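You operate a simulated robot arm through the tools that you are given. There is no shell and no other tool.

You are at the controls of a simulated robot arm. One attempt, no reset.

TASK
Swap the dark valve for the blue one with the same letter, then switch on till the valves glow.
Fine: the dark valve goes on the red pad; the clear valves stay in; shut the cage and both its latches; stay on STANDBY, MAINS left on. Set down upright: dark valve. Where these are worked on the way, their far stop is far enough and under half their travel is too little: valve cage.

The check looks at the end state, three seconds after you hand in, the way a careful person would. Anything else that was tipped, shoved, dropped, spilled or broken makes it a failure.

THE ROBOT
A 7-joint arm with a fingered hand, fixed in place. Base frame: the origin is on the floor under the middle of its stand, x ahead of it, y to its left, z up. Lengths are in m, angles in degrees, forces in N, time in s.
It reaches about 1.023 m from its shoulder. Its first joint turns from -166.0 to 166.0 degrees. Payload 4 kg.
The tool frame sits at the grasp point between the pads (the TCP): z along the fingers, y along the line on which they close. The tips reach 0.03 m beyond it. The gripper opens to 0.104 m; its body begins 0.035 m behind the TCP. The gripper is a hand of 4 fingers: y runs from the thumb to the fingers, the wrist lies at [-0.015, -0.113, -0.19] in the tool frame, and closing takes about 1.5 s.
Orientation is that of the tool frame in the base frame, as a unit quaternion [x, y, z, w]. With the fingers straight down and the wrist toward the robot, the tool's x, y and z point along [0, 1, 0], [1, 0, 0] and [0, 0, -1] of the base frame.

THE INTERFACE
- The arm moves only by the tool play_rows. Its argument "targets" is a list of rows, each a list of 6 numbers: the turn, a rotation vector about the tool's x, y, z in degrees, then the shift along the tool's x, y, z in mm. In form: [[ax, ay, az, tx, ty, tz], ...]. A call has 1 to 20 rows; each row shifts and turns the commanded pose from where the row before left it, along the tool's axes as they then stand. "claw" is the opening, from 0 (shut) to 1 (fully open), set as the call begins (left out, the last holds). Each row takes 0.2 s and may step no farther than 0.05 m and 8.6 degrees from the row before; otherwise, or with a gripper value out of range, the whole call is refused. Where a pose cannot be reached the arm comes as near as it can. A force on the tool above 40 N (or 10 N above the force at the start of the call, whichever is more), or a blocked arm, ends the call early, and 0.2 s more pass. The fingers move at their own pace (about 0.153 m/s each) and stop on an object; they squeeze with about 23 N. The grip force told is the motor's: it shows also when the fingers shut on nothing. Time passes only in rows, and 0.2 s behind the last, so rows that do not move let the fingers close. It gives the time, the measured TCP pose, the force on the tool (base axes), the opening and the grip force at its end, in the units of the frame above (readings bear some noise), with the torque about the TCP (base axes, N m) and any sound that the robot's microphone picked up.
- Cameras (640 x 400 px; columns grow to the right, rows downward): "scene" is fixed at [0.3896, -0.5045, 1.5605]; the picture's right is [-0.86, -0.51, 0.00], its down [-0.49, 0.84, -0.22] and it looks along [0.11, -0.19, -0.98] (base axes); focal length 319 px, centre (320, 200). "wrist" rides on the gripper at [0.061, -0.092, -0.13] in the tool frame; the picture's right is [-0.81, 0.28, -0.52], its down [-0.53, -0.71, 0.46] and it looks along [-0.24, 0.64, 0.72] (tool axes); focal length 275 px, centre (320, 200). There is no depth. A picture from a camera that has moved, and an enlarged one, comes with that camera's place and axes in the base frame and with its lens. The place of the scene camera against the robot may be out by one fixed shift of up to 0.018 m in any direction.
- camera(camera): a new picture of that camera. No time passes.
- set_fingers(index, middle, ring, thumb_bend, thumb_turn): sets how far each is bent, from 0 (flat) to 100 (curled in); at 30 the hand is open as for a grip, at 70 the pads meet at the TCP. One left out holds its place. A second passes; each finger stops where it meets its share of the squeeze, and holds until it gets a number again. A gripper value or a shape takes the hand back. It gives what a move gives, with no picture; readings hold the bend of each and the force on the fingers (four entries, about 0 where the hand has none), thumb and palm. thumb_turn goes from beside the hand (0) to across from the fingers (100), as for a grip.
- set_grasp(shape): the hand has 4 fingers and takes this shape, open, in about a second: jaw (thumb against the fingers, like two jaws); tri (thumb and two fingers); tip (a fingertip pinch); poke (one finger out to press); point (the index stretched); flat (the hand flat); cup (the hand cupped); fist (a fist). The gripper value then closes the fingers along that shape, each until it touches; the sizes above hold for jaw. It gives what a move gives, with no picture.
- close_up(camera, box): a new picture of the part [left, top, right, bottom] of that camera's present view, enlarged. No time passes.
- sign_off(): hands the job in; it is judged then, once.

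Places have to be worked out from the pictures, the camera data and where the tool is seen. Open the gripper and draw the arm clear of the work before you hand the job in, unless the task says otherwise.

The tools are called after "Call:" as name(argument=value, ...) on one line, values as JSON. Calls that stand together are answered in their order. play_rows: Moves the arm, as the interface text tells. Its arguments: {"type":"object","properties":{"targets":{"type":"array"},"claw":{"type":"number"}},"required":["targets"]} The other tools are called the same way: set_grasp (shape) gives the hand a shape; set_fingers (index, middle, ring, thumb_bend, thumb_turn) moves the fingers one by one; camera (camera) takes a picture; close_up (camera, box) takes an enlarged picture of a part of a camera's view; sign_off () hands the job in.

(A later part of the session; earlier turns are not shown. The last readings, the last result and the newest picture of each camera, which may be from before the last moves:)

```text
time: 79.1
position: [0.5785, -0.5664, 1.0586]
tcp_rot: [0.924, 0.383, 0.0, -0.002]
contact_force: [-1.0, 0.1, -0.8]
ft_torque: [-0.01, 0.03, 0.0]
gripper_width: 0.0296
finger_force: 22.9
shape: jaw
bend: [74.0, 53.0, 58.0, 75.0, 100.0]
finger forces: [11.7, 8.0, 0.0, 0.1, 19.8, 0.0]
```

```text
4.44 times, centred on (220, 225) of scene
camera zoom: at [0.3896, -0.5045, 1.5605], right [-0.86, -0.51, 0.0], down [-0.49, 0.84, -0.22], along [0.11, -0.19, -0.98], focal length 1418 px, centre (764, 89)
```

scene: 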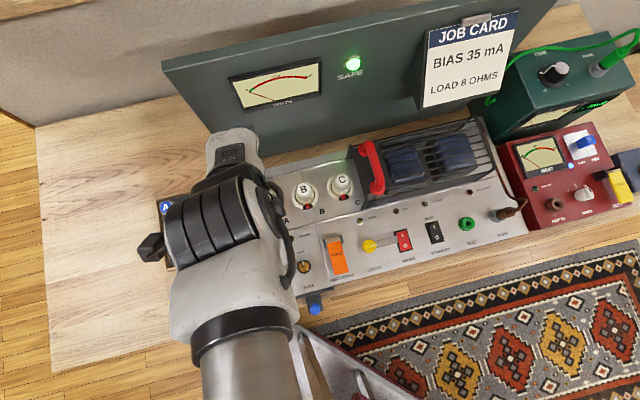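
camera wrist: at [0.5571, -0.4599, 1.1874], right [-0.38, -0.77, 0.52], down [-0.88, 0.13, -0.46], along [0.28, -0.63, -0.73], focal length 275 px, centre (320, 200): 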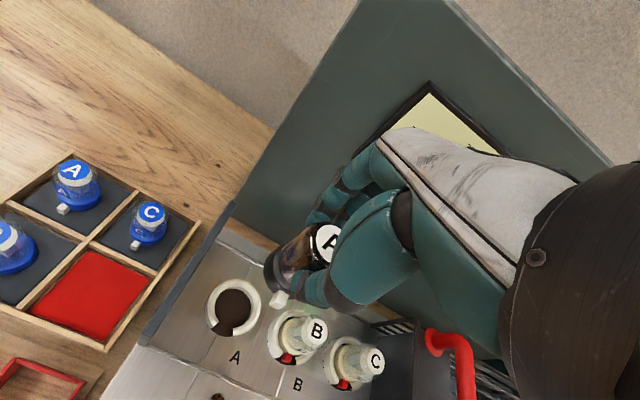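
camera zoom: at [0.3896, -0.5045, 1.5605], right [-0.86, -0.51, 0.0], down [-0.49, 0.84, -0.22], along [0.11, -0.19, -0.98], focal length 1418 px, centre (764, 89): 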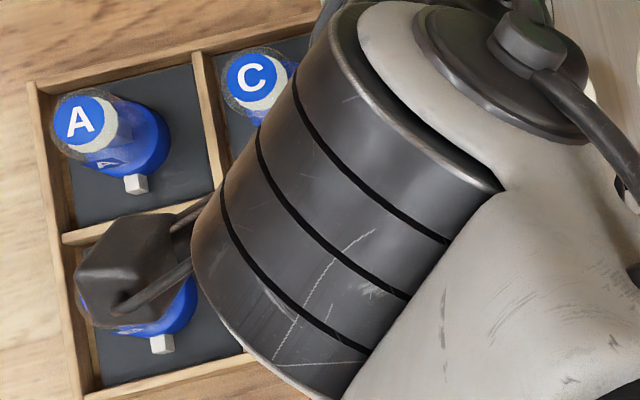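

The pad's centre triangulates well to r≈-0.143, q≈0.773, z≈0.787, and the valve's foot hangs roughly 0.088 below the TCP. I carry it over the red pad at a safe height.

Call:
play_rows(targets=[[0, 0, 0, 0, 0, -15], [0, 0, 0, 40, 0, 0], [0, 0, 0, 40, -10, 0], [0, 0, 0, 40, -15, 0], [0, 0, 0, 14, -11, 0], [0, 0, 0, 0, 0, 0]])

Call:
camera(camera="wrist")

Call:
camera(camera="scene")

```text
time: 80.5
position: [0.6478, -0.4462, 1.0753]
tcp_rot: [0.924, 0.383, 0.001, -0.002]
contact_force: [0.1, 0.1, -1.5]
ft_torque: [0.0, -0.01, -0.01]
gripper_width: 0.0296
finger_force: 23.3
shape: jaw
bend: [74.0, 53.0, 58.0, 75.0, 100.0]
finger forces: [11.7, 8.0, 0.1, 0.0, 19.8, 0.1]
```

```text
taken
camera wrist: at [0.6261, -0.3386, 1.2033], right [-0.38, -0.77, 0.52], down [-0.88, 0.13, -0.46], along [0.28, -0.63, -0.73], focal length 275 px, centre (320, 200)
```

wrist: 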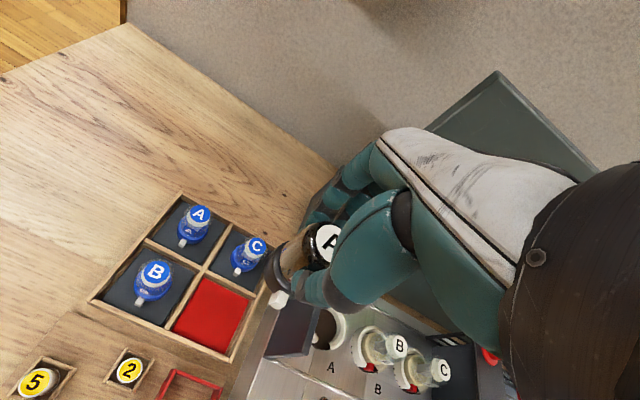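

```text
taken
```

scene: 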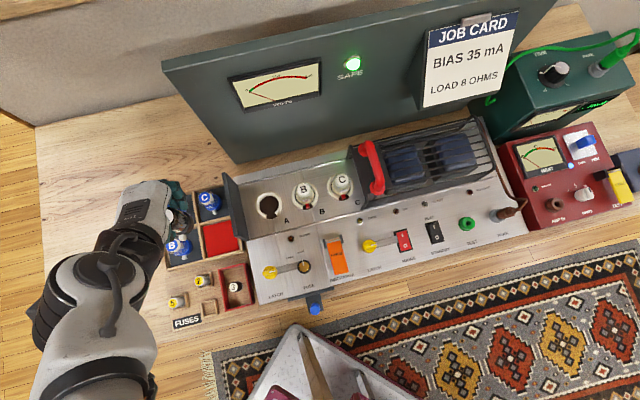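

The pad lies under the TCP as predicted, within about 4 mm to the left. I nudge over, a touch to the front to stay clear of valve C, and lower toward the pad.

Call:
play_rows(targets=[[0, 0, 0, 3, -4, 20], [0, 0, 0, 0, 0, 40], [0, 0, 0, 0, 0, 40], [0, 0, 0, 0, 0, 40], [0, 0, 0, 0, 0, 30], [0, 0, 0, 0, 0, 15], [0, 0, 0, 0, 0, 0]])

Call:
camera(camera="wrist")

Call:
close_up(camera="wrist", box=[180, 190, 400, 360])

Call:
close_up(camera="scene", box=[140, 170, 270, 270])

```text
time: 82.1
position: [0.6463, -0.4415, 0.8901]
tcp_rot: [0.924, 0.383, 0.0, -0.001]
contact_force: [-0.1, -0.1, -0.9]
ft_torque: [0.0, -0.03, 0.0]
gripper_width: 0.0298
finger_force: 22.9
shape: jaw
bend: [74.0, 53.0, 58.0, 75.0, 100.0]
finger forces: [11.8, 8.2, 0.1, 0.1, 19.7, 0.0]
```

```text
taken
camera wrist: at [0.625, -0.3343, 1.018], right [-0.38, -0.77, 0.52], down [-0.88, 0.13, -0.46], along [0.28, -0.63, -0.73], focal length 275 px, centre (320, 200)
```

wrist: 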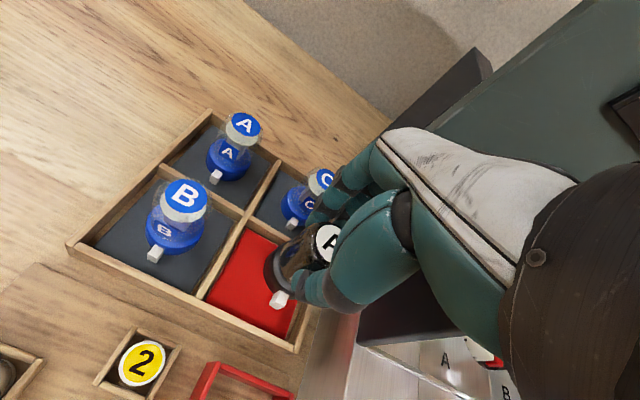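

```text
2.35 times, centred on (290, 275) of wrist
camera zoom: at [0.625, -0.3343, 1.018], right [-0.38, -0.77, 0.52], down [-0.88, 0.13, -0.46], along [0.28, -0.63, -0.73], focal length 648 px, centre (391, 24)
```

zoom: 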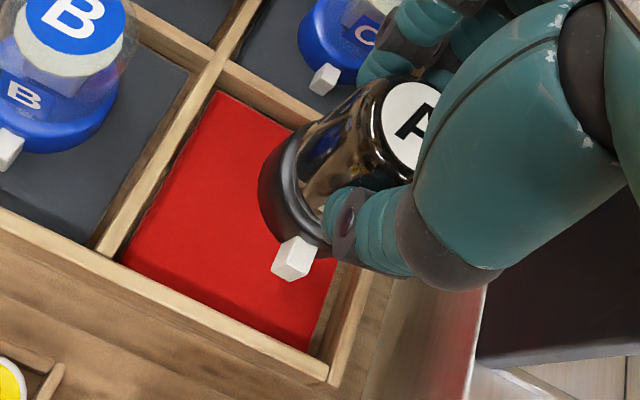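

```text
4.00 times, centred on (205, 220) of scene
camera zoom: at [0.3896, -0.5045, 1.5605], right [-0.86, -0.51, 0.0], down [-0.49, 0.84, -0.22], along [0.11, -0.19, -0.98], focal length 1276 px, centre (780, 120)
```

zoom: 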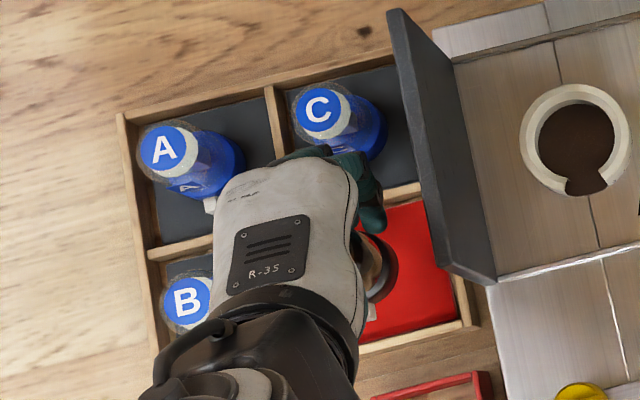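

The valve's foot is centred over the pad with about a centimetre to go. I lower in small steps, reading the force.

Call:
play_rows(targets=[[0, 0, 0, 0, 0, 3], [0, 0, 0, 0, 0, 3], [0, 0, 0, 0, 0, 0]])

Call:
play_rows(targets=[[0, 0, 0, 0, 0, 2], [0, 0, 0, 0, 0, 2], [0, 0, 0, 0, 0, 0]])

Call:
close_up(camera="wrist", box=[180, 190, 400, 360])

```text
time: 82.9
position: [0.6461, -0.4413, 0.8834]
tcp_rot: [0.923, 0.384, 0.001, -0.001]
contact_force: [0.1, -0.2, -0.5]
ft_torque: [-0.02, 0.01, -0.03]
gripper_width: 0.0296
finger_force: 22.9
shape: jaw
bend: [74.0, 53.0, 58.0, 75.0, 100.0]
finger forces: [11.8, 8.3, 0.1, 0.2, 19.7, 0.1]
```

```text
time: 83.7
position: [0.6463, -0.4427, 0.8779]
tcp_rot: [0.924, 0.383, 0.0, -0.001]
contact_force: [0.1, -0.1, -0.3]
ft_torque: [-0.01, 0.0, -0.02]
gripper_width: 0.0296
finger_force: 23.0
shape: jaw
bend: [74.0, 53.0, 58.0, 75.0, 100.0]
finger forces: [11.9, 8.4, 0.0, 0.0, 19.6, 0.0]
```

```text
2.35 times, centred on (290, 275) of wrist
camera zoom: at [0.625, -0.3344, 1.008], right [-0.38, -0.77, 0.52], down [-0.88, 0.13, -0.46], along [0.28, -0.63, -0.73], focal length 648 px, centre (391, 24)
```

zoom: 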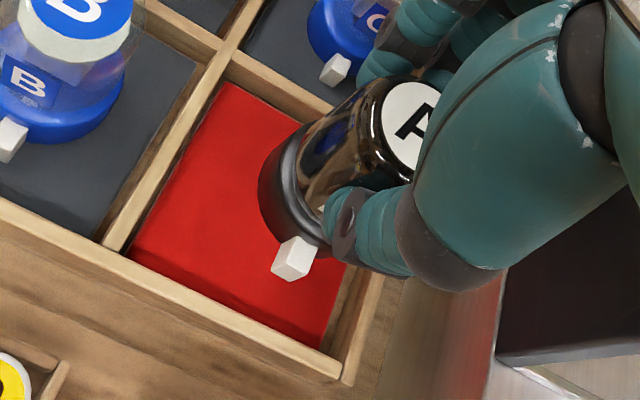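

Still free at z=0.878. I continue down in 2–3 mm steps.

Call:
play_rows(targets=[[0, 0, 0, 0, 0, 2], [0, 0, 0, 0, 0, 2], [0, 0, 0, 0, 0, 0]])

Call:
play_rows(targets=[[0, 0, 0, 0, 0, 1.5], [0, 0, 0, 0, 0, 1.5], [0, 0, 0, 0, 0, 0]])

Call:
close_up(camera="wrist", box=[180, 190, 400, 360])

```text
time: 84.5
position: [0.6462, -0.4419, 0.8744]
tcp_rot: [0.924, 0.382, 0.001, -0.001]
contact_force: [0.5, 0.3, -1.2]
ft_torque: [-0.01, -0.03, -0.02]
gripper_width: 0.0294
finger_force: 22.9
shape: jaw
bend: [74.0, 53.0, 58.0, 75.0, 100.0]
finger forces: [11.8, 8.4, 0.0, 0.1, 19.7, 0.0]
```

```text
time: 85.3
position: [0.6462, -0.4415, 0.8708]
tcp_rot: [0.924, 0.383, 0.0, -0.002]
contact_force: [-0.4, 0.5, 0.0]
ft_torque: [-0.01, -0.01, 0.01]
gripper_width: 0.0296
finger_force: 23.1
shape: jaw
bend: [74.0, 53.0, 58.0, 75.0, 100.0]
finger forces: [11.8, 8.4, 0.0, 0.0, 19.6, 0.1]
```

```text
2.35 times, centred on (290, 275) of wrist
camera zoom: at [0.6253, -0.3343, 1.001], right [-0.38, -0.77, 0.52], down [-0.88, 0.13, -0.46], along [0.28, -0.63, -0.73], focal length 648 px, centre (391, 24)
```

zoom: 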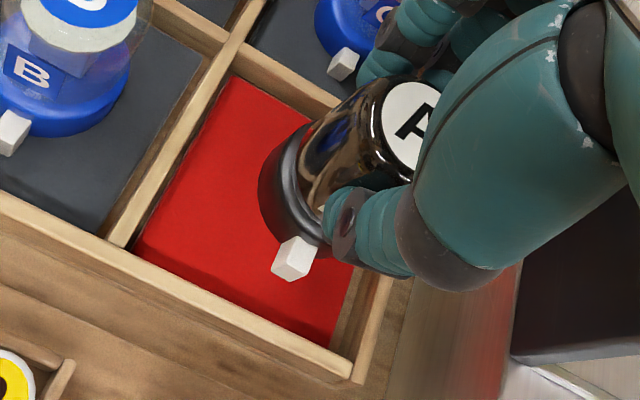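

No contact yet at 0.871; I continue.

Call:
play_rows(targets=[[0, 0, 0, 0, 0, 2], [0, 0, 0, 0, 0, 2], [0, 0, 0, 0, 0, 0]])

Call:
play_rows(targets=[[0, 0, 0, 0, 0, 2], [0, 0, 0, 0, 0, 2], [0, 0, 0, 0, 0, 0]])

Call:
close_up(camera="wrist", box=[180, 190, 400, 360])

```text
time: 86.1
position: [0.648, -0.4421, 0.8669]
tcp_rot: [0.924, 0.383, 0.0, -0.002]
contact_force: [0.1, 0.8, -0.4]
ft_torque: [-0.04, 0.01, -0.01]
gripper_width: 0.0296
finger_force: 23.3
shape: jaw
bend: [74.0, 53.0, 58.0, 75.0, 100.0]
finger forces: [11.9, 8.5, 0.0, 0.0, 19.6, 0.1]
```

```text
time: 86.9
position: [0.6465, -0.4419, 0.8623]
tcp_rot: [0.924, 0.382, 0.001, -0.002]
contact_force: [-0.5, 1.2, -0.6]
ft_torque: [-0.02, 0.0, -0.03]
gripper_width: 0.0296
finger_force: 23.4
shape: jaw
bend: [74.0, 53.0, 58.0, 75.0, 100.0]
finger forces: [11.8, 8.5, 0.0, 0.0, 19.6, 0.0]
```

```text
2.35 times, centred on (290, 275) of wrist
camera zoom: at [0.6253, -0.3342, 0.9929], right [-0.38, -0.77, 0.52], down [-0.88, 0.13, -0.46], along [0.28, -0.63, -0.73], focal length 648 px, centre (391, 24)
```

zoom: 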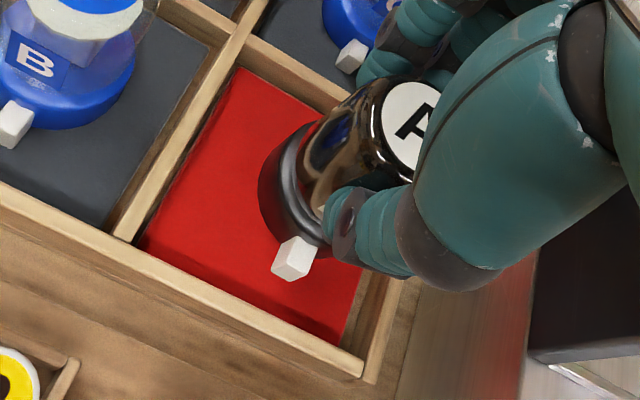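

Still no contact at 0.862; I keep stepping down.

Call:
play_rows(targets=[[0, 0, 0, 0, 0, 2], [0, 0, 0, 0, 0, 2], [0, 0, 0, 0, 0, 0]])

Call:
play_rows(targets=[[0, 0, 0, 0, 0, 2], [0, 0, 0, 0, 0, 2], [0, 0, 0, 0, 0, 0]])

Call:
close_up(camera="wrist", box=[180, 190, 400, 360])

Call:
close_up(camera="scene", box=[140, 170, 270, 270])

```text
time: 87.7
position: [0.6464, -0.441, 0.8606]
tcp_rot: [0.924, 0.383, 0.0, -0.001]
contact_force: [0.0, 0.0, -0.6]
ft_torque: [-0.02, 0.02, -0.03]
gripper_width: 0.0297
finger_force: 23.4
shape: jaw
bend: [74.0, 53.0, 58.0, 75.0, 100.0]
finger forces: [11.8, 8.3, 0.0, 0.1, 19.7, 0.0]
```

```text
time: 88.5
position: [0.6459, -0.4406, 0.8554]
tcp_rot: [0.924, 0.383, 0.0, -0.001]
contact_force: [-0.3, -0.1, -0.7]
ft_torque: [-0.01, 0.0, -0.01]
gripper_width: 0.0296
finger_force: 23.1
shape: jaw
bend: [74.0, 53.0, 58.0, 75.0, 100.0]
finger forces: [11.9, 8.4, 0.0, 0.1, 19.6, 0.0]
```

```text
2.35 times, centred on (290, 275) of wrist
camera zoom: at [0.6254, -0.3343, 0.9847], right [-0.38, -0.77, 0.52], down [-0.88, 0.13, -0.46], along [0.28, -0.63, -0.73], focal length 648 px, centre (391, 24)
```

zoom: 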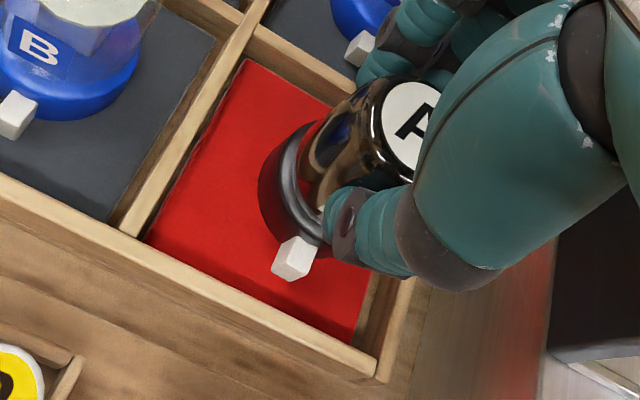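

```text
4.00 times, centred on (205, 220) of scene
camera zoom: at [0.3896, -0.5045, 1.5605], right [-0.86, -0.51, 0.0], down [-0.49, 0.84, -0.22], along [0.11, -0.19, -0.98], focal length 1276 px, centre (780, 120)
```

zoom: 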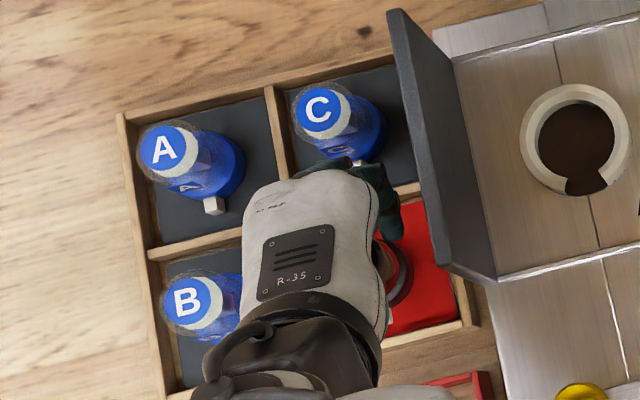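

The foot is roughly 69 mm below the TCP, so contact should be close. I step down slowly.

Call:
play_rows(targets=[[0, 0, 0, 0, 0, 1.5], [0, 0, 0, 0, 0, 1.5], [0, 0, 0, 0, 0, 0]])

Call:
play_rows(targets=[[0, 0, 0, 0, 0, 1.5], [0, 0, 0, 0, 0, 1.5], [0, 0, 0, 0, 0, 0]])

Call:
play_rows(targets=[[0, 0, 0, 0, 0, 1.5], [0, 0, 0, 0, 0, 1.5], [0, 0, 0, 0, 0, 0]])

```text
time: 89.3
position: [0.6458, -0.4421, 0.8516]
tcp_rot: [0.924, 0.383, 0.0, -0.001]
contact_force: [0.2, -0.2, -1.1]
ft_torque: [-0.03, 0.01, 0.0]
gripper_width: 0.0297
finger_force: 22.9
shape: jaw
bend: [74.0, 53.0, 58.0, 75.0, 100.0]
finger forces: [11.7, 8.4, 0.0, 0.1, 19.6, 0.1]
```

```text
time: 90.1
position: [0.6455, -0.4412, 0.8496]
tcp_rot: [0.924, 0.382, 0.001, -0.001]
contact_force: [-1.2, -0.2, -0.3]
ft_torque: [0.0, 0.0, 0.01]
gripper_width: 0.0299
finger_force: 22.9
shape: jaw
bend: [74.0, 53.0, 58.0, 75.0, 100.0]
finger forces: [11.8, 8.4, 0.1, 0.0, 19.6, 0.0]
```

```text
time: 90.9
position: [0.6472, -0.4415, 0.8456]
tcp_rot: [0.924, 0.383, 0.001, -0.001]
contact_force: [1.0, 0.2, -0.8]
ft_torque: [0.03, -0.02, 0.0]
gripper_width: 0.0297
finger_force: 23.0
shape: jaw
bend: [74.0, 53.0, 58.0, 75.0, 100.0]
finger forces: [11.8, 8.5, 0.0, 0.0, 19.7, 0.1]
```

Still no contact at 0.846, so I look before going lower.

Call:
close_up(camera="wrist", box=[200, 200, 360, 340])

Call:
close_up(camera="scene", box=[180, 190, 270, 270])

Call:
camera(camera="wrist")

```text
2.86 times, centred on (280, 270) of wrist
camera zoom: at [0.6257, -0.3343, 0.9761], right [-0.38, -0.77, 0.52], down [-0.88, 0.13, -0.46], along [0.28, -0.63, -0.73], focal length 786 px, centre (434, 0)
```

zoom: 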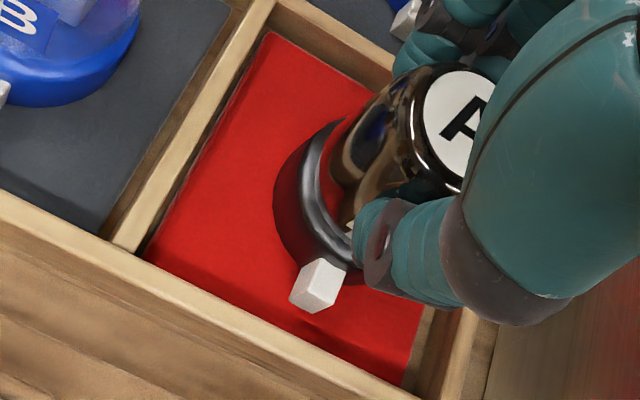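

```text
5.00 times, centred on (225, 230) of scene
camera zoom: at [0.3896, -0.5045, 1.5605], right [-0.86, -0.51, 0.0], down [-0.49, 0.84, -0.22], along [0.11, -0.19, -0.98], focal length 1595 px, centre (795, 50)
```

zoom: 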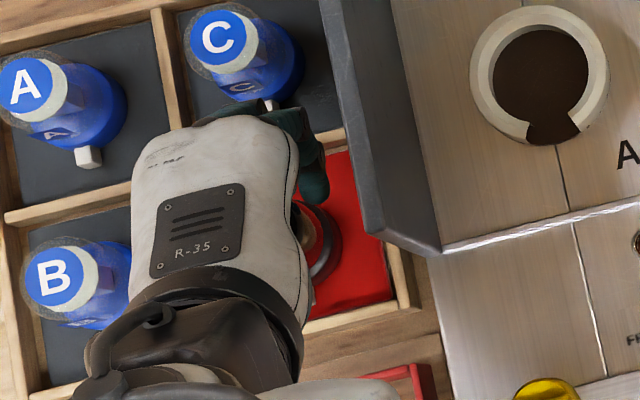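

```text
taken
camera wrist: at [0.6257, -0.3343, 0.9761], right [-0.38, -0.77, 0.52], down [-0.88, 0.13, -0.46], along [0.28, -0.63, -0.73], focal length 275 px, centre (320, 200)
```

wrist: 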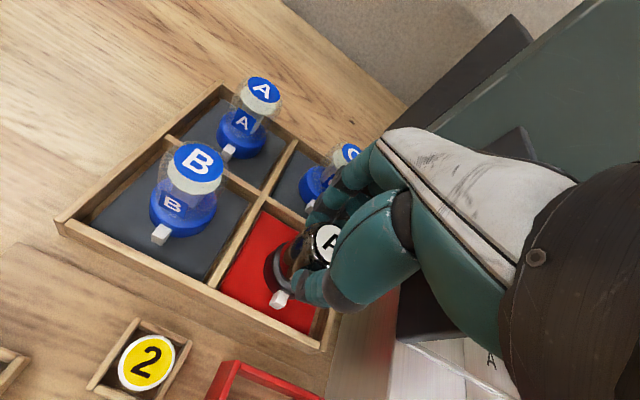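

Valve B's top triangulates to z≈0.843, so these valves are only about 56 mm tall and the pad should be touched within a couple of millimetres. I go on in 1 mm steps.

Call:
play_rows(targets=[[0, 0, 0, 0, 0, 1], [0, 0, 0, 0, 0, 1], [0, 0, 0, 0, 0, 0]])

Call:
play_rows(targets=[[0, 0, 0, 0, 0, 1], [0, 0, 0, 0, 0, 1], [0, 0, 0, 0, 0, 0]])

Call:
play_rows(targets=[[0, 0, 0, 0, 0, 1], [0, 0, 0, 0, 0, 1], [0, 0, 0, 0, 0, 0]])

```text
time: 91.7
position: [0.6464, -0.4417, 0.8438]
tcp_rot: [0.924, 0.383, 0.001, -0.002]
contact_force: [-0.3, 0.7, -0.9]
ft_torque: [0.03, 0.01, 0.02]
gripper_width: 0.0297
finger_force: 23.0
shape: jaw
bend: [74.0, 53.0, 58.0, 75.0, 100.0]
finger forces: [11.9, 8.5, 0.0, 0.0, 19.7, 0.0]
```

```text
time: 92.5
position: [0.647, -0.4422, 0.8433]
tcp_rot: [0.924, 0.383, 0.001, -0.002]
contact_force: [0.6, -0.1, -0.9]
ft_torque: [0.02, -0.02, 0.01]
gripper_width: 0.0295
finger_force: 23.1
shape: jaw
bend: [74.0, 53.0, 58.0, 75.0, 100.0]
finger forces: [11.8, 8.5, 0.1, 0.0, 19.6, 0.0]
```

```text
time: 93.3
position: [0.6465, -0.4409, 0.8406]
tcp_rot: [0.924, 0.383, 0.0, -0.001]
contact_force: [-0.7, 0.5, 4.4]
ft_torque: [-0.08, -0.02, -0.01]
gripper_width: 0.0297
finger_force: 23.0
shape: jaw
bend: [74.0, 53.0, 58.0, 75.0, 100.0]
finger forces: [12.0, 8.3, 0.1, 0.1, 20.8, 0.0]
```

Contact: 4.4 N upward at z=0.841, so the valve stands on the pad. I open the hand moderately and lift straight away.

Call:
play_rows(targets=[[0, 0, 0, 0, 0, 0], [0, 0, 0, 0, 0, 0], [0, 0, 0, 0, 0, 0], [0, 0, 0, 0, 0, 0], [0, 0, 0, 0, 0, 0]], claw=0.5)

Call:
close_up(camera="wrist", box=[200, 200, 360, 340])

```text
time: 94.5
position: [0.6467, -0.4417, 0.8422]
tcp_rot: [0.924, 0.382, 0.001, -0.001]
contact_force: [-0.1, 0.2, 0.1]
ft_torque: [0.01, 0.0, 0.03]
gripper_width: 0.0514
finger_force: 0.0
shape: jaw
bend: [74.0, 45.0, 41.0, 70.0, 100.0]
finger forces: [0.0, 0.0, 0.0, 0.1, 0.0, 0.0]
```

```text
2.86 times, centred on (280, 270) of wrist
camera zoom: at [0.6256, -0.3341, 0.9704], right [-0.38, -0.77, 0.52], down [-0.88, 0.13, -0.46], along [0.28, -0.63, -0.73], focal length 786 px, centre (434, 0)
```

zoom: 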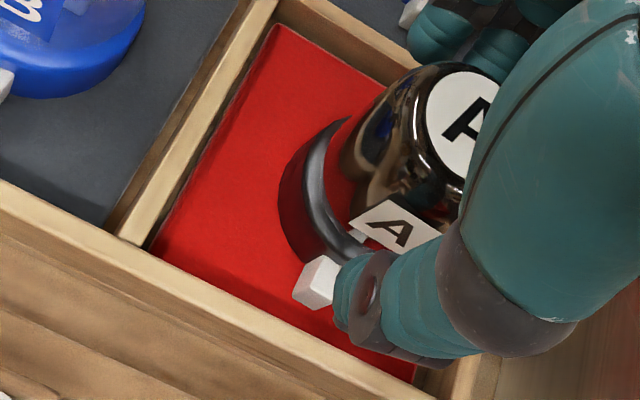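

The valve stands upright on the pad, but the index finger is still well curled, so I open a bit more before lifting.

Call:
play_rows(targets=[[0, 0, 0, 0, 0, 0], [0, 0, 0, 0, 0, 0], [0, 0, 0, 0, 0, 0], [0, 0, 0, 0, 0, 0]], claw=0.62)

Call:
close_up(camera="wrist", box=[200, 180, 400, 340])

```text
time: 95.5
position: [0.6473, -0.4424, 0.8415]
tcp_rot: [0.924, 0.383, 0.0, -0.001]
contact_force: [0.2, 0.1, 0.6]
ft_torque: [0.01, -0.02, -0.02]
gripper_width: 0.0641
finger_force: 0.0
shape: jaw
bend: [28.0, 40.0, 37.0, 64.0, 100.0]
finger forces: [0.1, 0.1, 0.1, 0.1, 0.0, 0.0]
```

```text
2.50 times, centred on (300, 260) of wrist
camera zoom: at [0.6256, -0.3341, 0.9704], right [-0.38, -0.77, 0.52], down [-0.88, 0.13, -0.46], along [0.28, -0.63, -0.73], focal length 688 px, centre (370, 50)
```

zoom: 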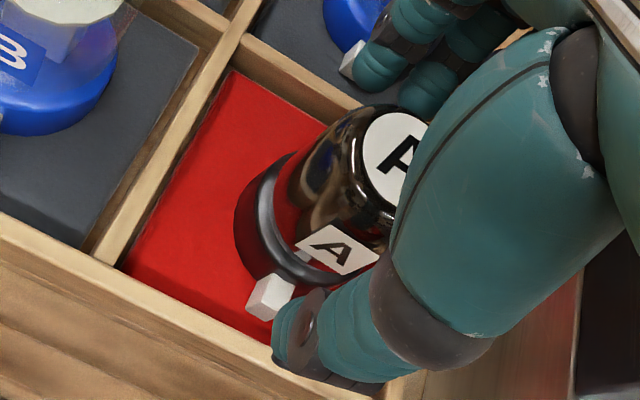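

Hand open, valve standing. I lift straight up and check it from above.

Call:
play_rows(targets=[[0, 0, 0, 0, 0, -15], [0, 0, 0, 0, 0, -25], [0, 0, 0, 0, 0, -40], [0, 0, 0, 0, 0, -40], [0, 0, 0, 0, 0, 0]])

Call:
camera(camera="wrist")

Call:
close_up(camera="scene", box=[140, 170, 290, 270])

```text
time: 96.7
position: [0.6478, -0.4405, 0.9612]
tcp_rot: [0.924, 0.382, 0.001, -0.001]
contact_force: [0.1, -0.4, 0.3]
ft_torque: [0.0, -0.01, 0.0]
gripper_width: 0.0641
finger_force: 0.1
shape: jaw
bend: [28.0, 40.0, 37.0, 64.0, 100.0]
finger forces: [0.0, 0.0, 0.0, 0.0, 0.0, 0.0]
```

```text
taken
camera wrist: at [0.6256, -0.3333, 1.0901], right [-0.38, -0.77, 0.52], down [-0.88, 0.13, -0.46], along [0.28, -0.63, -0.73], focal length 275 px, centre (320, 200)
```

wrist: 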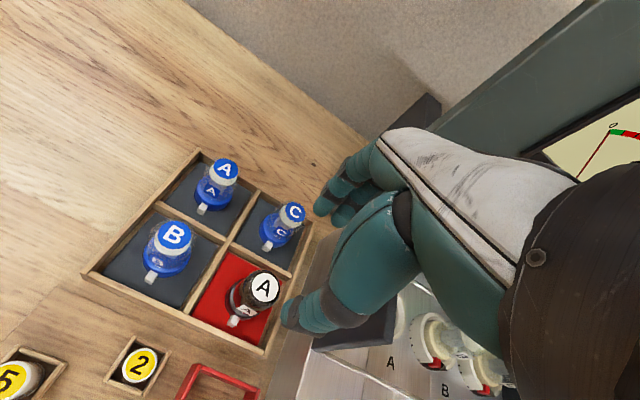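

```text
4.00 times, centred on (215, 220) of scene
camera zoom: at [0.3896, -0.5045, 1.5605], right [-0.86, -0.51, 0.0], down [-0.49, 0.84, -0.22], along [0.11, -0.19, -0.98], focal length 1276 px, centre (740, 120)
```

zoom: 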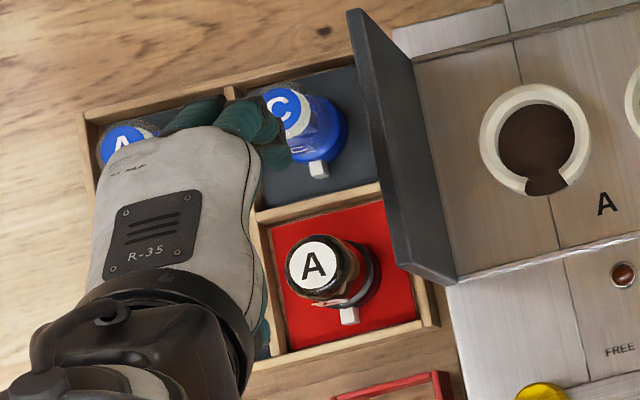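

The dark valve stands upright on the red pad. Blue A works out near r≈-0.236, q≈0.860 with its top at about 0.843, so I move above it at safe height and look closely.

Call:
play_rows(targets=[[0, 0, 0, 30, 30, -10], [0, 0, 0, 30, 30, 0], [0, 0, 0, 29, 30, 0], [0, 0, 0, 0, 0, 0]])

Call:
camera(camera="wrist")

Call:
close_up(camera="wrist", box=[200, 200, 380, 350])

Call:
camera(camera="scene")

```text
time: 97.7
position: [0.7733, -0.4423, 0.9705]
tcp_rot: [0.924, 0.383, 0.0, -0.001]
contact_force: [-0.2, -0.5, 0.0]
ft_torque: [-0.02, -0.01, -0.03]
gripper_width: 0.064
finger_force: 0.0
shape: jaw
bend: [28.0, 40.0, 37.0, 64.0, 100.0]
finger forces: [0.0, 0.0, 0.1, 0.0, 0.0, 0.0]
```

```text
taken
camera wrist: at [0.7525, -0.3348, 1.0993], right [-0.38, -0.77, 0.52], down [-0.88, 0.13, -0.46], along [0.28, -0.63, -0.73], focal length 275 px, centre (320, 200)
```

wrist: 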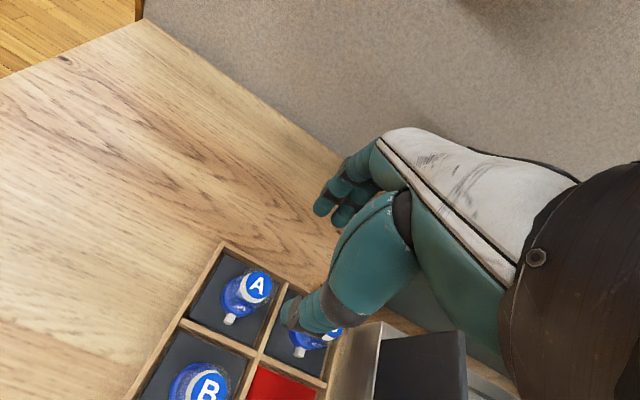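

```text
2.67 times, centred on (290, 275) of wrist
camera zoom: at [0.7525, -0.3348, 1.0993], right [-0.38, -0.77, 0.52], down [-0.88, 0.13, -0.46], along [0.28, -0.63, -0.73], focal length 734 px, centre (400, 0)
```

zoom: 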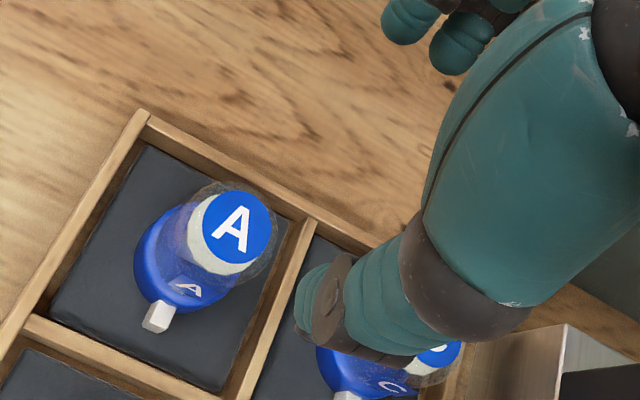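

```text
taken
```

scene: 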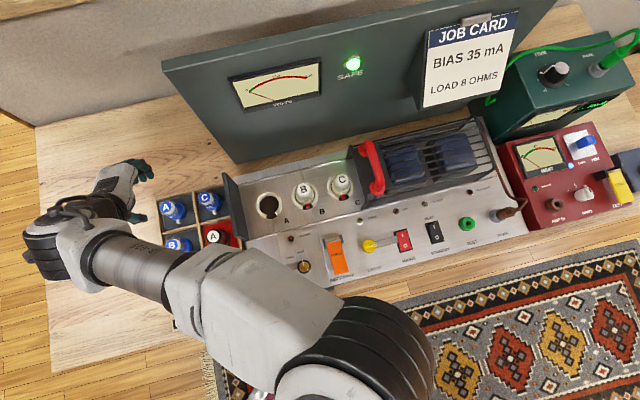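

Blue A's top centre refines to r≈-0.236, q≈0.862. I shift 2 mm and lower around it, pausing partway to check.

Call:
play_rows(targets=[[0, 0, 0, 2, 2.5, 20], [0, 0, 0, 0, 0, 35], [0, 0, 0, 0, 0, 30], [0, 0, 0, 0, 0, 15], [0, 0, 0, 0, 0, 0]])

Call:
camera(camera="wrist")

Call:
close_up(camera="wrist", box=[200, 180, 400, 340])

```text
time: 98.9
position: [0.7752, -0.4418, 0.8701]
tcp_rot: [0.924, 0.383, 0.001, -0.002]
contact_force: [0.2, 0.1, 0.0]
ft_torque: [0.02, 0.03, -0.02]
gripper_width: 0.0643
finger_force: 0.0
shape: jaw
bend: [28.0, 40.0, 37.0, 64.0, 100.0]
finger forces: [0.0, 0.0, 0.0, 0.0, 0.0, 0.1]
```

```text
taken
camera wrist: at [0.7552, -0.3347, 0.9998], right [-0.38, -0.77, 0.52], down [-0.88, 0.13, -0.46], along [0.28, -0.63, -0.73], focal length 275 px, centre (320, 200)
```

wrist: 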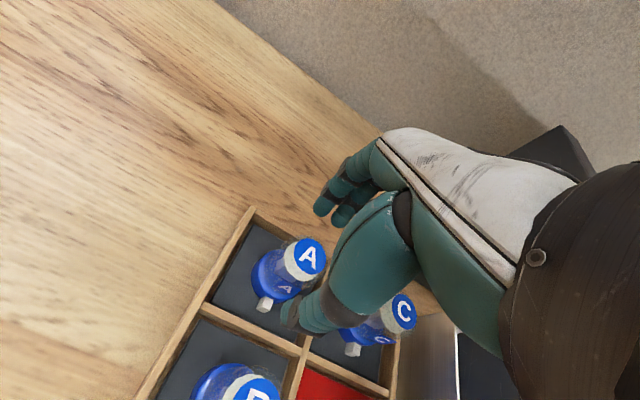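

```text
2.50 times, centred on (300, 260) of wrist
camera zoom: at [0.7552, -0.3347, 0.9998], right [-0.38, -0.77, 0.52], down [-0.88, 0.13, -0.46], along [0.28, -0.63, -0.73], focal length 688 px, centre (370, 50)
```

zoom: 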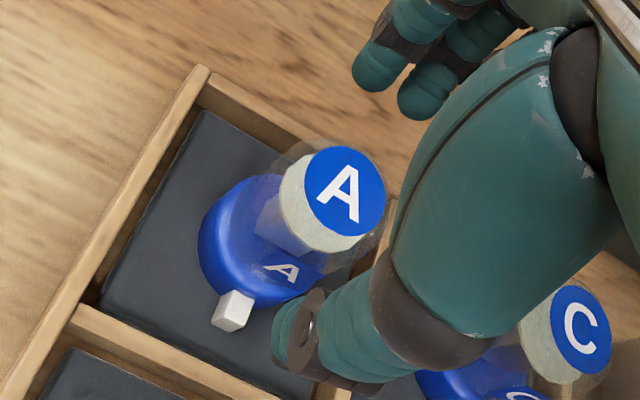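

Alignment is within about 1 mm. I lower to z≈0.843 and close on the bulb.

Call:
play_rows(targets=[[0, 0, 0, 0, 0, 12], [0, 0, 0, 0, 0, 9], [0, 0, 0, 0, 0, 6], [0, 0, 0, 0, 0, 0]])

Call:
play_rows(targets=[[0, 0, 0, 0, 0, 0], [0, 0, 0, 0, 0, 0], [0, 0, 0, 0, 0, 0], [0, 0, 0, 0, 0, 0], [0, 0, 0, 0, 0, 0], [0, 0, 0, 0, 0, 0]], claw=0.0)

Call:
close_up(camera="wrist", box=[200, 180, 400, 340])

```text
time: 99.9
position: [0.7757, -0.4418, 0.8437]
tcp_rot: [0.924, 0.383, 0.001, -0.001]
contact_force: [0.6, 0.1, -0.6]
ft_torque: [-0.02, -0.03, -0.01]
gripper_width: 0.0642
finger_force: 0.0
shape: jaw
bend: [28.0, 40.0, 37.0, 64.0, 100.0]
finger forces: [0.1, 0.0, 0.0, 0.0, 0.0, 0.0]
```

```text
time: 101.3
position: [0.7758, -0.4428, 0.8444]
tcp_rot: [0.924, 0.383, 0.001, -0.002]
contact_force: [0.2, 0.1, -0.5]
ft_torque: [0.03, -0.02, 0.03]
gripper_width: 0.03
finger_force: 23.1
shape: jaw
bend: [74.0, 54.0, 57.0, 75.0, 100.0]
finger forces: [12.5, 6.8, 0.0, 0.0, 19.7, 0.0]
```

```text
2.50 times, centred on (300, 260) of wrist
camera zoom: at [0.7549, -0.3354, 0.9731], right [-0.38, -0.77, 0.52], down [-0.88, 0.13, -0.46], along [0.28, -0.63, -0.73], focal length 688 px, centre (370, 50)
```

zoom: 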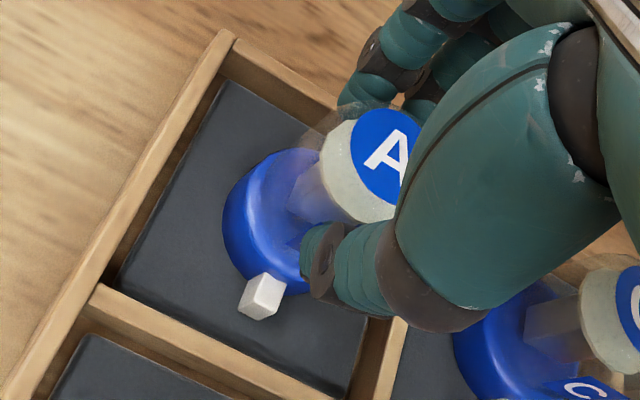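

Blue A is gripped just as the dark one was. I lift it straight up, clear of the tray and plate.

Call:
play_rows(targets=[[0, 0, 0, 0, 0, -8], [0, 0, 0, 0, 0, -20], [0, 0, 0, 0, 0, -40], [0, 0, 0, 0, 0, -45], [0, 0, 0, 0, 0, -45], [0, 0, 0, 0, 0, -45], [0, 0, 0, 0, 0, -30], [0, 0, 0, 0, 0, 0]])

Call:
camera(camera="wrist")

Call:
close_up(camera="wrist", box=[220, 190, 400, 330])

```text
time: 103.1
position: [0.7769, -0.444, 1.077]
tcp_rot: [0.923, 0.384, 0.0, -0.002]
contact_force: [-0.3, 0.7, -0.6]
ft_torque: [-0.02, 0.0, 0.0]
gripper_width: 0.03
finger_force: 22.9
shape: jaw
bend: [74.0, 54.0, 57.0, 75.0, 100.0]
finger forces: [12.4, 7.0, 0.0, 0.1, 19.6, 0.0]
```

```text
taken
camera wrist: at [0.7553, -0.337, 1.2066], right [-0.38, -0.77, 0.52], down [-0.88, 0.13, -0.46], along [0.28, -0.63, -0.73], focal length 275 px, centre (320, 200)
```

wrist: 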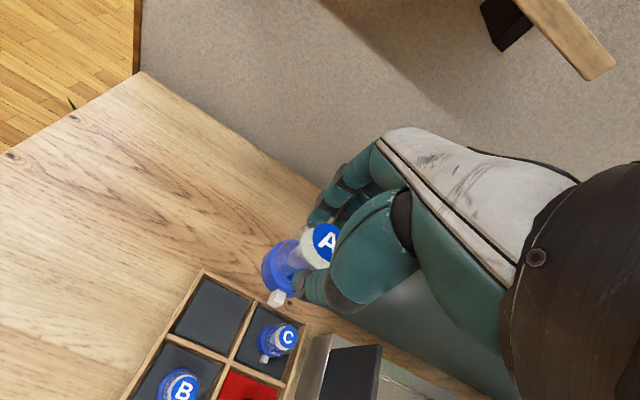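

```text
2.86 times, centred on (310, 260) of wrist
camera zoom: at [0.7553, -0.337, 1.2066], right [-0.38, -0.77, 0.52], down [-0.88, 0.13, -0.46], along [0.28, -0.63, -0.73], focal length 786 px, centre (349, 29)
```

zoom: 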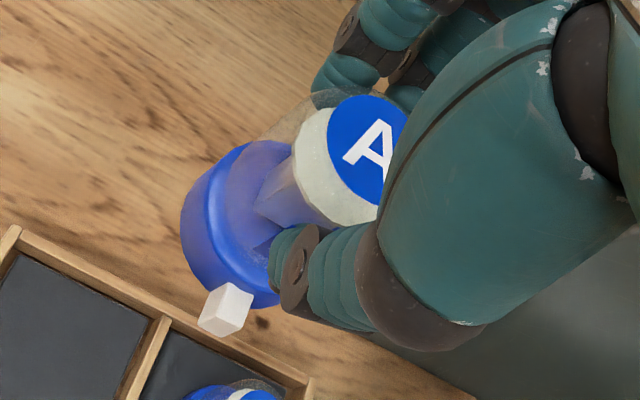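

The valve hangs straight with its key to the front. I carry it back over socket A at the height used before.

Call:
play_rows(targets=[[0, 0, 0, -40, -10, 0], [0, 0, 0, -40, -10, 0], [0, 0, 0, -40, -10, 0], [0, 0, 0, -40, -10, 0], [0, 0, 0, -40, -10, 0], [0, 0, 0, -28, -4.6, 0], [0, 0, 0, 0, 0, 0]])

Call:
camera(camera="wrist")

Call:
close_up(camera="wrist", box=[180, 190, 360, 350])

Call:
camera(camera="scene")

```text
time: 104.7
position: [0.5765, -0.5662, 1.0756]
tcp_rot: [0.924, 0.383, 0.0, -0.002]
contact_force: [0.3, 0.2, 0.0]
ft_torque: [0.02, -0.04, -0.02]
gripper_width: 0.0298
finger_force: 22.8
shape: jaw
bend: [74.0, 54.0, 57.0, 75.0, 100.0]
finger forces: [12.5, 7.3, 0.1, 0.0, 19.6, 0.1]
```

```text
taken
camera wrist: at [0.555, -0.4587, 1.2058], right [-0.38, -0.77, 0.52], down [-0.88, 0.13, -0.46], along [0.28, -0.63, -0.73], focal length 275 px, centre (320, 200)
```

wrist: 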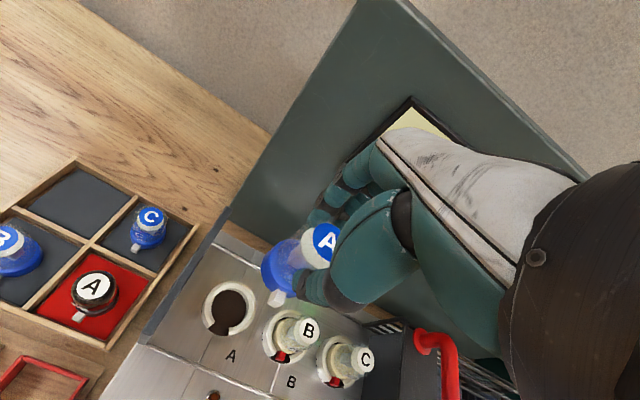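

```text
2.50 times, centred on (270, 270) of wrist
camera zoom: at [0.555, -0.4587, 1.2058], right [-0.38, -0.77, 0.52], down [-0.88, 0.13, -0.46], along [0.28, -0.63, -0.73], focal length 688 px, centre (445, 25)
```

zoom: 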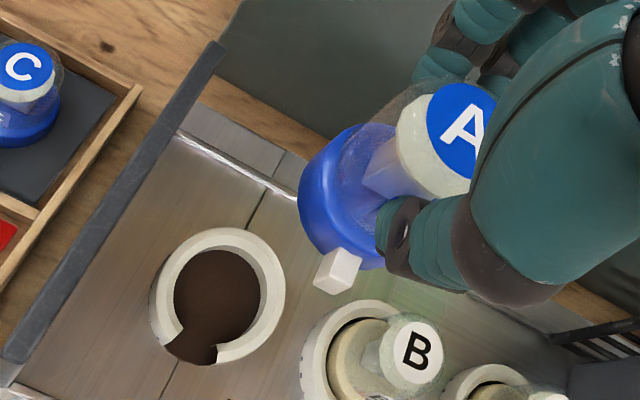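

```text
taken
```

scene: 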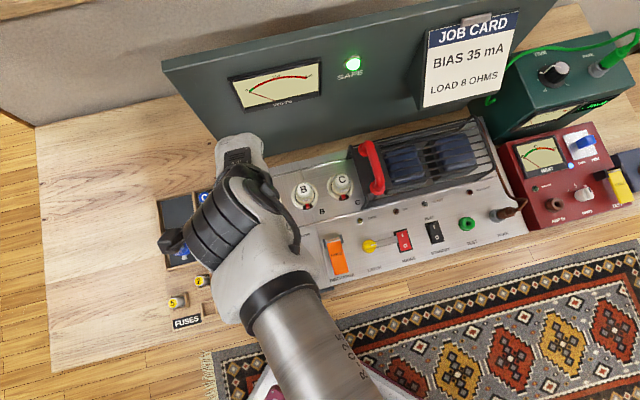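

The pose over the socket matches the earlier one (r≈-0.007, q≈0.808). I lower to just above the ring and look.

Call:
play_rows(targets=[[0, 0, 0, 0, 0.5, 40], [0, 0, 0, 0, 0, 40], [0, 0, 0, 0, 0, 35], [0, 0, 0, 0, 0, 20], [0, 0, 0, 0, 0, 0]])

Call:
camera(camera="wrist")

Call:
close_up(camera="wrist", box=[210, 200, 370, 340])

Call:
close_up(camera="scene", box=[220, 150, 310, 230])

```text
time: 105.9
position: [0.5773, -0.5653, 0.9402]
tcp_rot: [0.924, 0.382, 0.001, -0.001]
contact_force: [-0.7, 0.0, -1.2]
ft_torque: [-0.02, 0.02, 0.02]
gripper_width: 0.0298
finger_force: 23.3
shape: jaw
bend: [74.0, 54.0, 57.0, 75.0, 100.0]
finger forces: [12.4, 7.5, 0.0, 0.1, 19.5, 0.1]
```

```text
taken
camera wrist: at [0.5548, -0.4584, 1.0702], right [-0.38, -0.77, 0.52], down [-0.88, 0.13, -0.46], along [0.28, -0.63, -0.73], focal length 275 px, centre (320, 200)
```

wrist: 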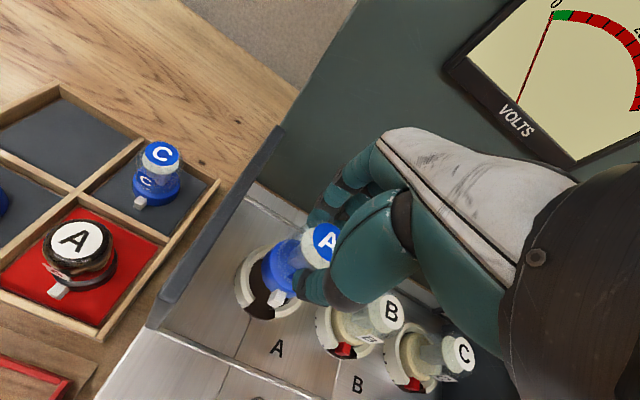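

```text
2.86 times, centred on (290, 270) of wrist
camera zoom: at [0.5548, -0.4584, 1.0702], right [-0.38, -0.77, 0.52], down [-0.88, 0.13, -0.46], along [0.28, -0.63, -0.73], focal length 786 px, centre (406, 0)
```

zoom: 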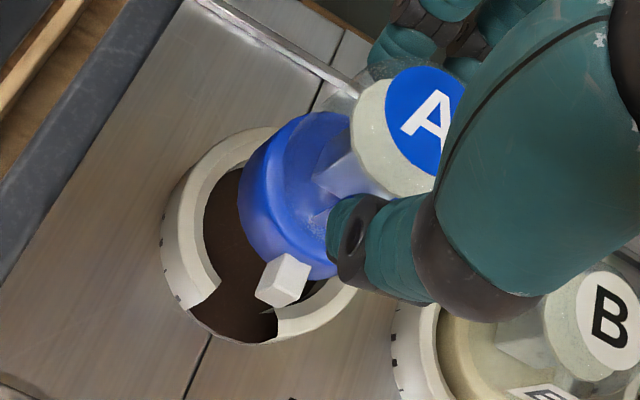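

```text
5.00 times, centred on (265, 190) of scene
camera zoom: at [0.3896, -0.5045, 1.5605], right [-0.86, -0.51, 0.0], down [-0.49, 0.84, -0.22], along [0.11, -0.19, -0.98], focal length 1595 px, centre (595, 250)
```

zoom: 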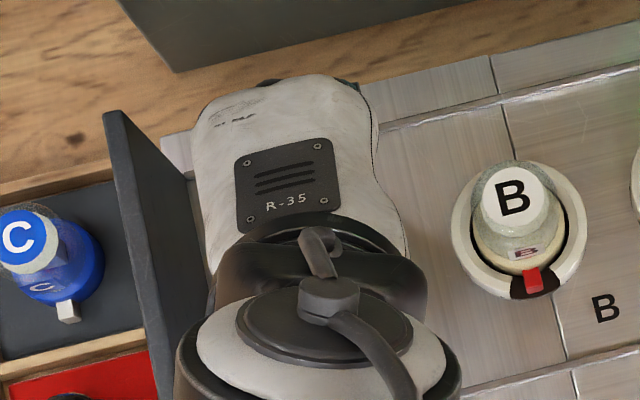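

The valve's key lines up with the ring's notch. I lower in small steps with force readings.

Call:
play_rows(targets=[[0, 0, 0, 0, 0, 4], [0, 0, 0, 0, 0, 4], [0, 0, 0, 0, 0, 4], [0, 0, 0, 0, 0, 4], [0, 0, 0, 0, 0, 0]])

Call:
close_up(camera="wrist", box=[210, 200, 370, 340])

```text
time: 107.1
position: [0.5775, -0.5666, 0.9236]
tcp_rot: [0.924, 0.383, 0.001, -0.001]
contact_force: [0.0, -0.2, -0.6]
ft_torque: [0.03, 0.01, -0.01]
gripper_width: 0.0297
finger_force: 22.7
shape: jaw
bend: [74.0, 54.0, 57.0, 75.0, 100.0]
finger forces: [12.4, 7.6, 0.0, 0.0, 19.5, 0.0]
```

```text
2.86 times, centred on (290, 270) of wrist
camera zoom: at [0.5552, -0.4585, 1.0548], right [-0.38, -0.77, 0.52], down [-0.88, 0.13, -0.46], along [0.28, -0.63, -0.73], focal length 786 px, centre (406, 0)
```

zoom: 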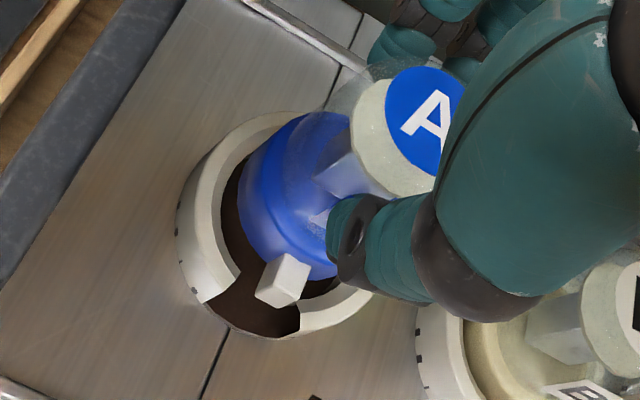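

Centred so far and force-free. I continue down.

Call:
play_rows(targets=[[0, 0, 0, 0, 0, 3], [0, 0, 0, 0, 0, 3], [0, 0, 0, 0, 0, 2], [0, 0, 0, 0, 0, 0]])

Call:
play_rows(targets=[[0, 0, 0, 0, 0, 2], [0, 0, 0, 0, 0, 2], [0, 0, 0, 0, 0, 0]])

Call:
close_up(camera="wrist", box=[210, 200, 370, 340])

```text
time: 108.1
position: [0.5771, -0.566, 0.918]
tcp_rot: [0.924, 0.383, 0.0, -0.001]
contact_force: [-0.4, 0.5, 0.0]
ft_torque: [-0.05, -0.01, 0.0]
gripper_width: 0.0299
finger_force: 23.1
shape: jaw
bend: [74.0, 54.0, 57.0, 75.0, 100.0]
finger forces: [12.4, 7.7, 0.0, 0.1, 19.4, 0.0]
```

```text
time: 108.9
position: [0.5781, -0.566, 0.9127]
tcp_rot: [0.924, 0.383, 0.0, -0.001]
contact_force: [-0.3, 0.4, 0.4]
ft_torque: [-0.01, 0.02, -0.04]
gripper_width: 0.0301
finger_force: 22.9
shape: jaw
bend: [74.0, 54.0, 57.0, 75.0, 100.0]
finger forces: [12.4, 7.7, 0.0, 0.0, 19.6, 0.0]
```

```text
2.86 times, centred on (290, 270) of wrist
camera zoom: at [0.5554, -0.4586, 1.0427], right [-0.38, -0.77, 0.52], down [-0.88, 0.13, -0.45], along [0.28, -0.63, -0.73], focal length 786 px, centre (406, 0)
```

zoom: 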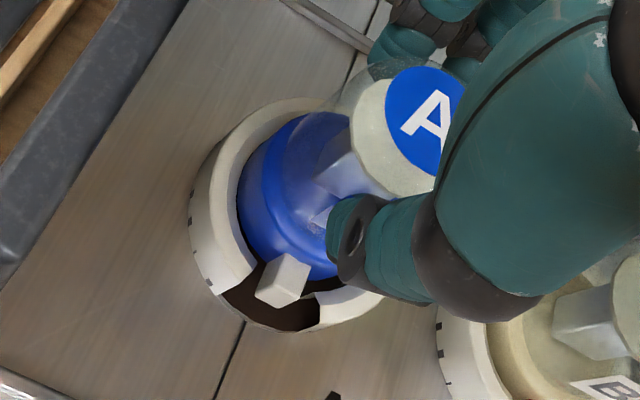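

The base is entering the ring with the key in the notch and no force. I continue to the seat in 2 mm steps.

Call:
play_rows(targets=[[0, 0, 0, 0, 0, 2], [0, 0, 0, 0, 0, 2], [0, 0, 0, 0, 0, 0]])

Call:
play_rows(targets=[[0, 0, 0, 0, 0, 1.5], [0, 0, 0, 0, 0, 1.5], [0, 0, 0, 0, 0, 0]])

Call:
close_up(camera="wrist", box=[210, 200, 370, 340])

```text
time: 109.7
position: [0.5766, -0.5659, 0.9085]
tcp_rot: [0.924, 0.382, 0.001, -0.001]
contact_force: [-0.6, -0.2, -0.6]
ft_torque: [-0.02, 0.01, 0.01]
gripper_width: 0.0299
finger_force: 22.7
shape: jaw
bend: [74.0, 54.0, 57.0, 75.0, 100.0]
finger forces: [12.4, 7.9, 0.0, 0.1, 19.5, 0.0]
```

```text
time: 110.5
position: [0.5778, -0.5657, 0.9054]
tcp_rot: [0.924, 0.382, 0.001, -0.002]
contact_force: [-0.6, 0.2, -1.0]
ft_torque: [-0.01, -0.02, 0.01]
gripper_width: 0.0299
finger_force: 23.9
shape: jaw
bend: [74.0, 54.0, 57.0, 75.0, 100.0]
finger forces: [12.4, 7.9, 0.0, 0.0, 19.5, 0.1]
```

```text
2.86 times, centred on (290, 270) of wrist
camera zoom: at [0.5556, -0.4582, 1.0359], right [-0.38, -0.77, 0.52], down [-0.88, 0.13, -0.46], along [0.28, -0.63, -0.73], focal length 786 px, centre (406, 0)
```

zoom: 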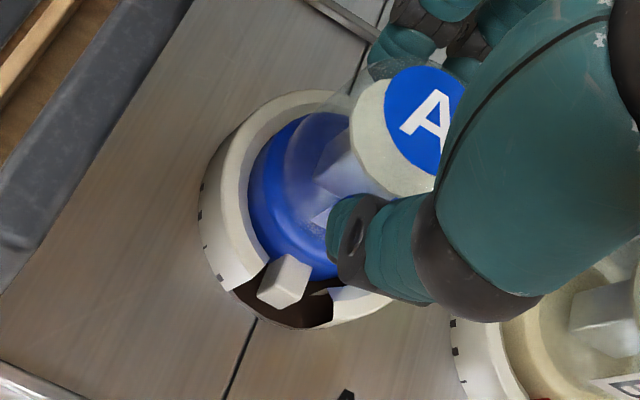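

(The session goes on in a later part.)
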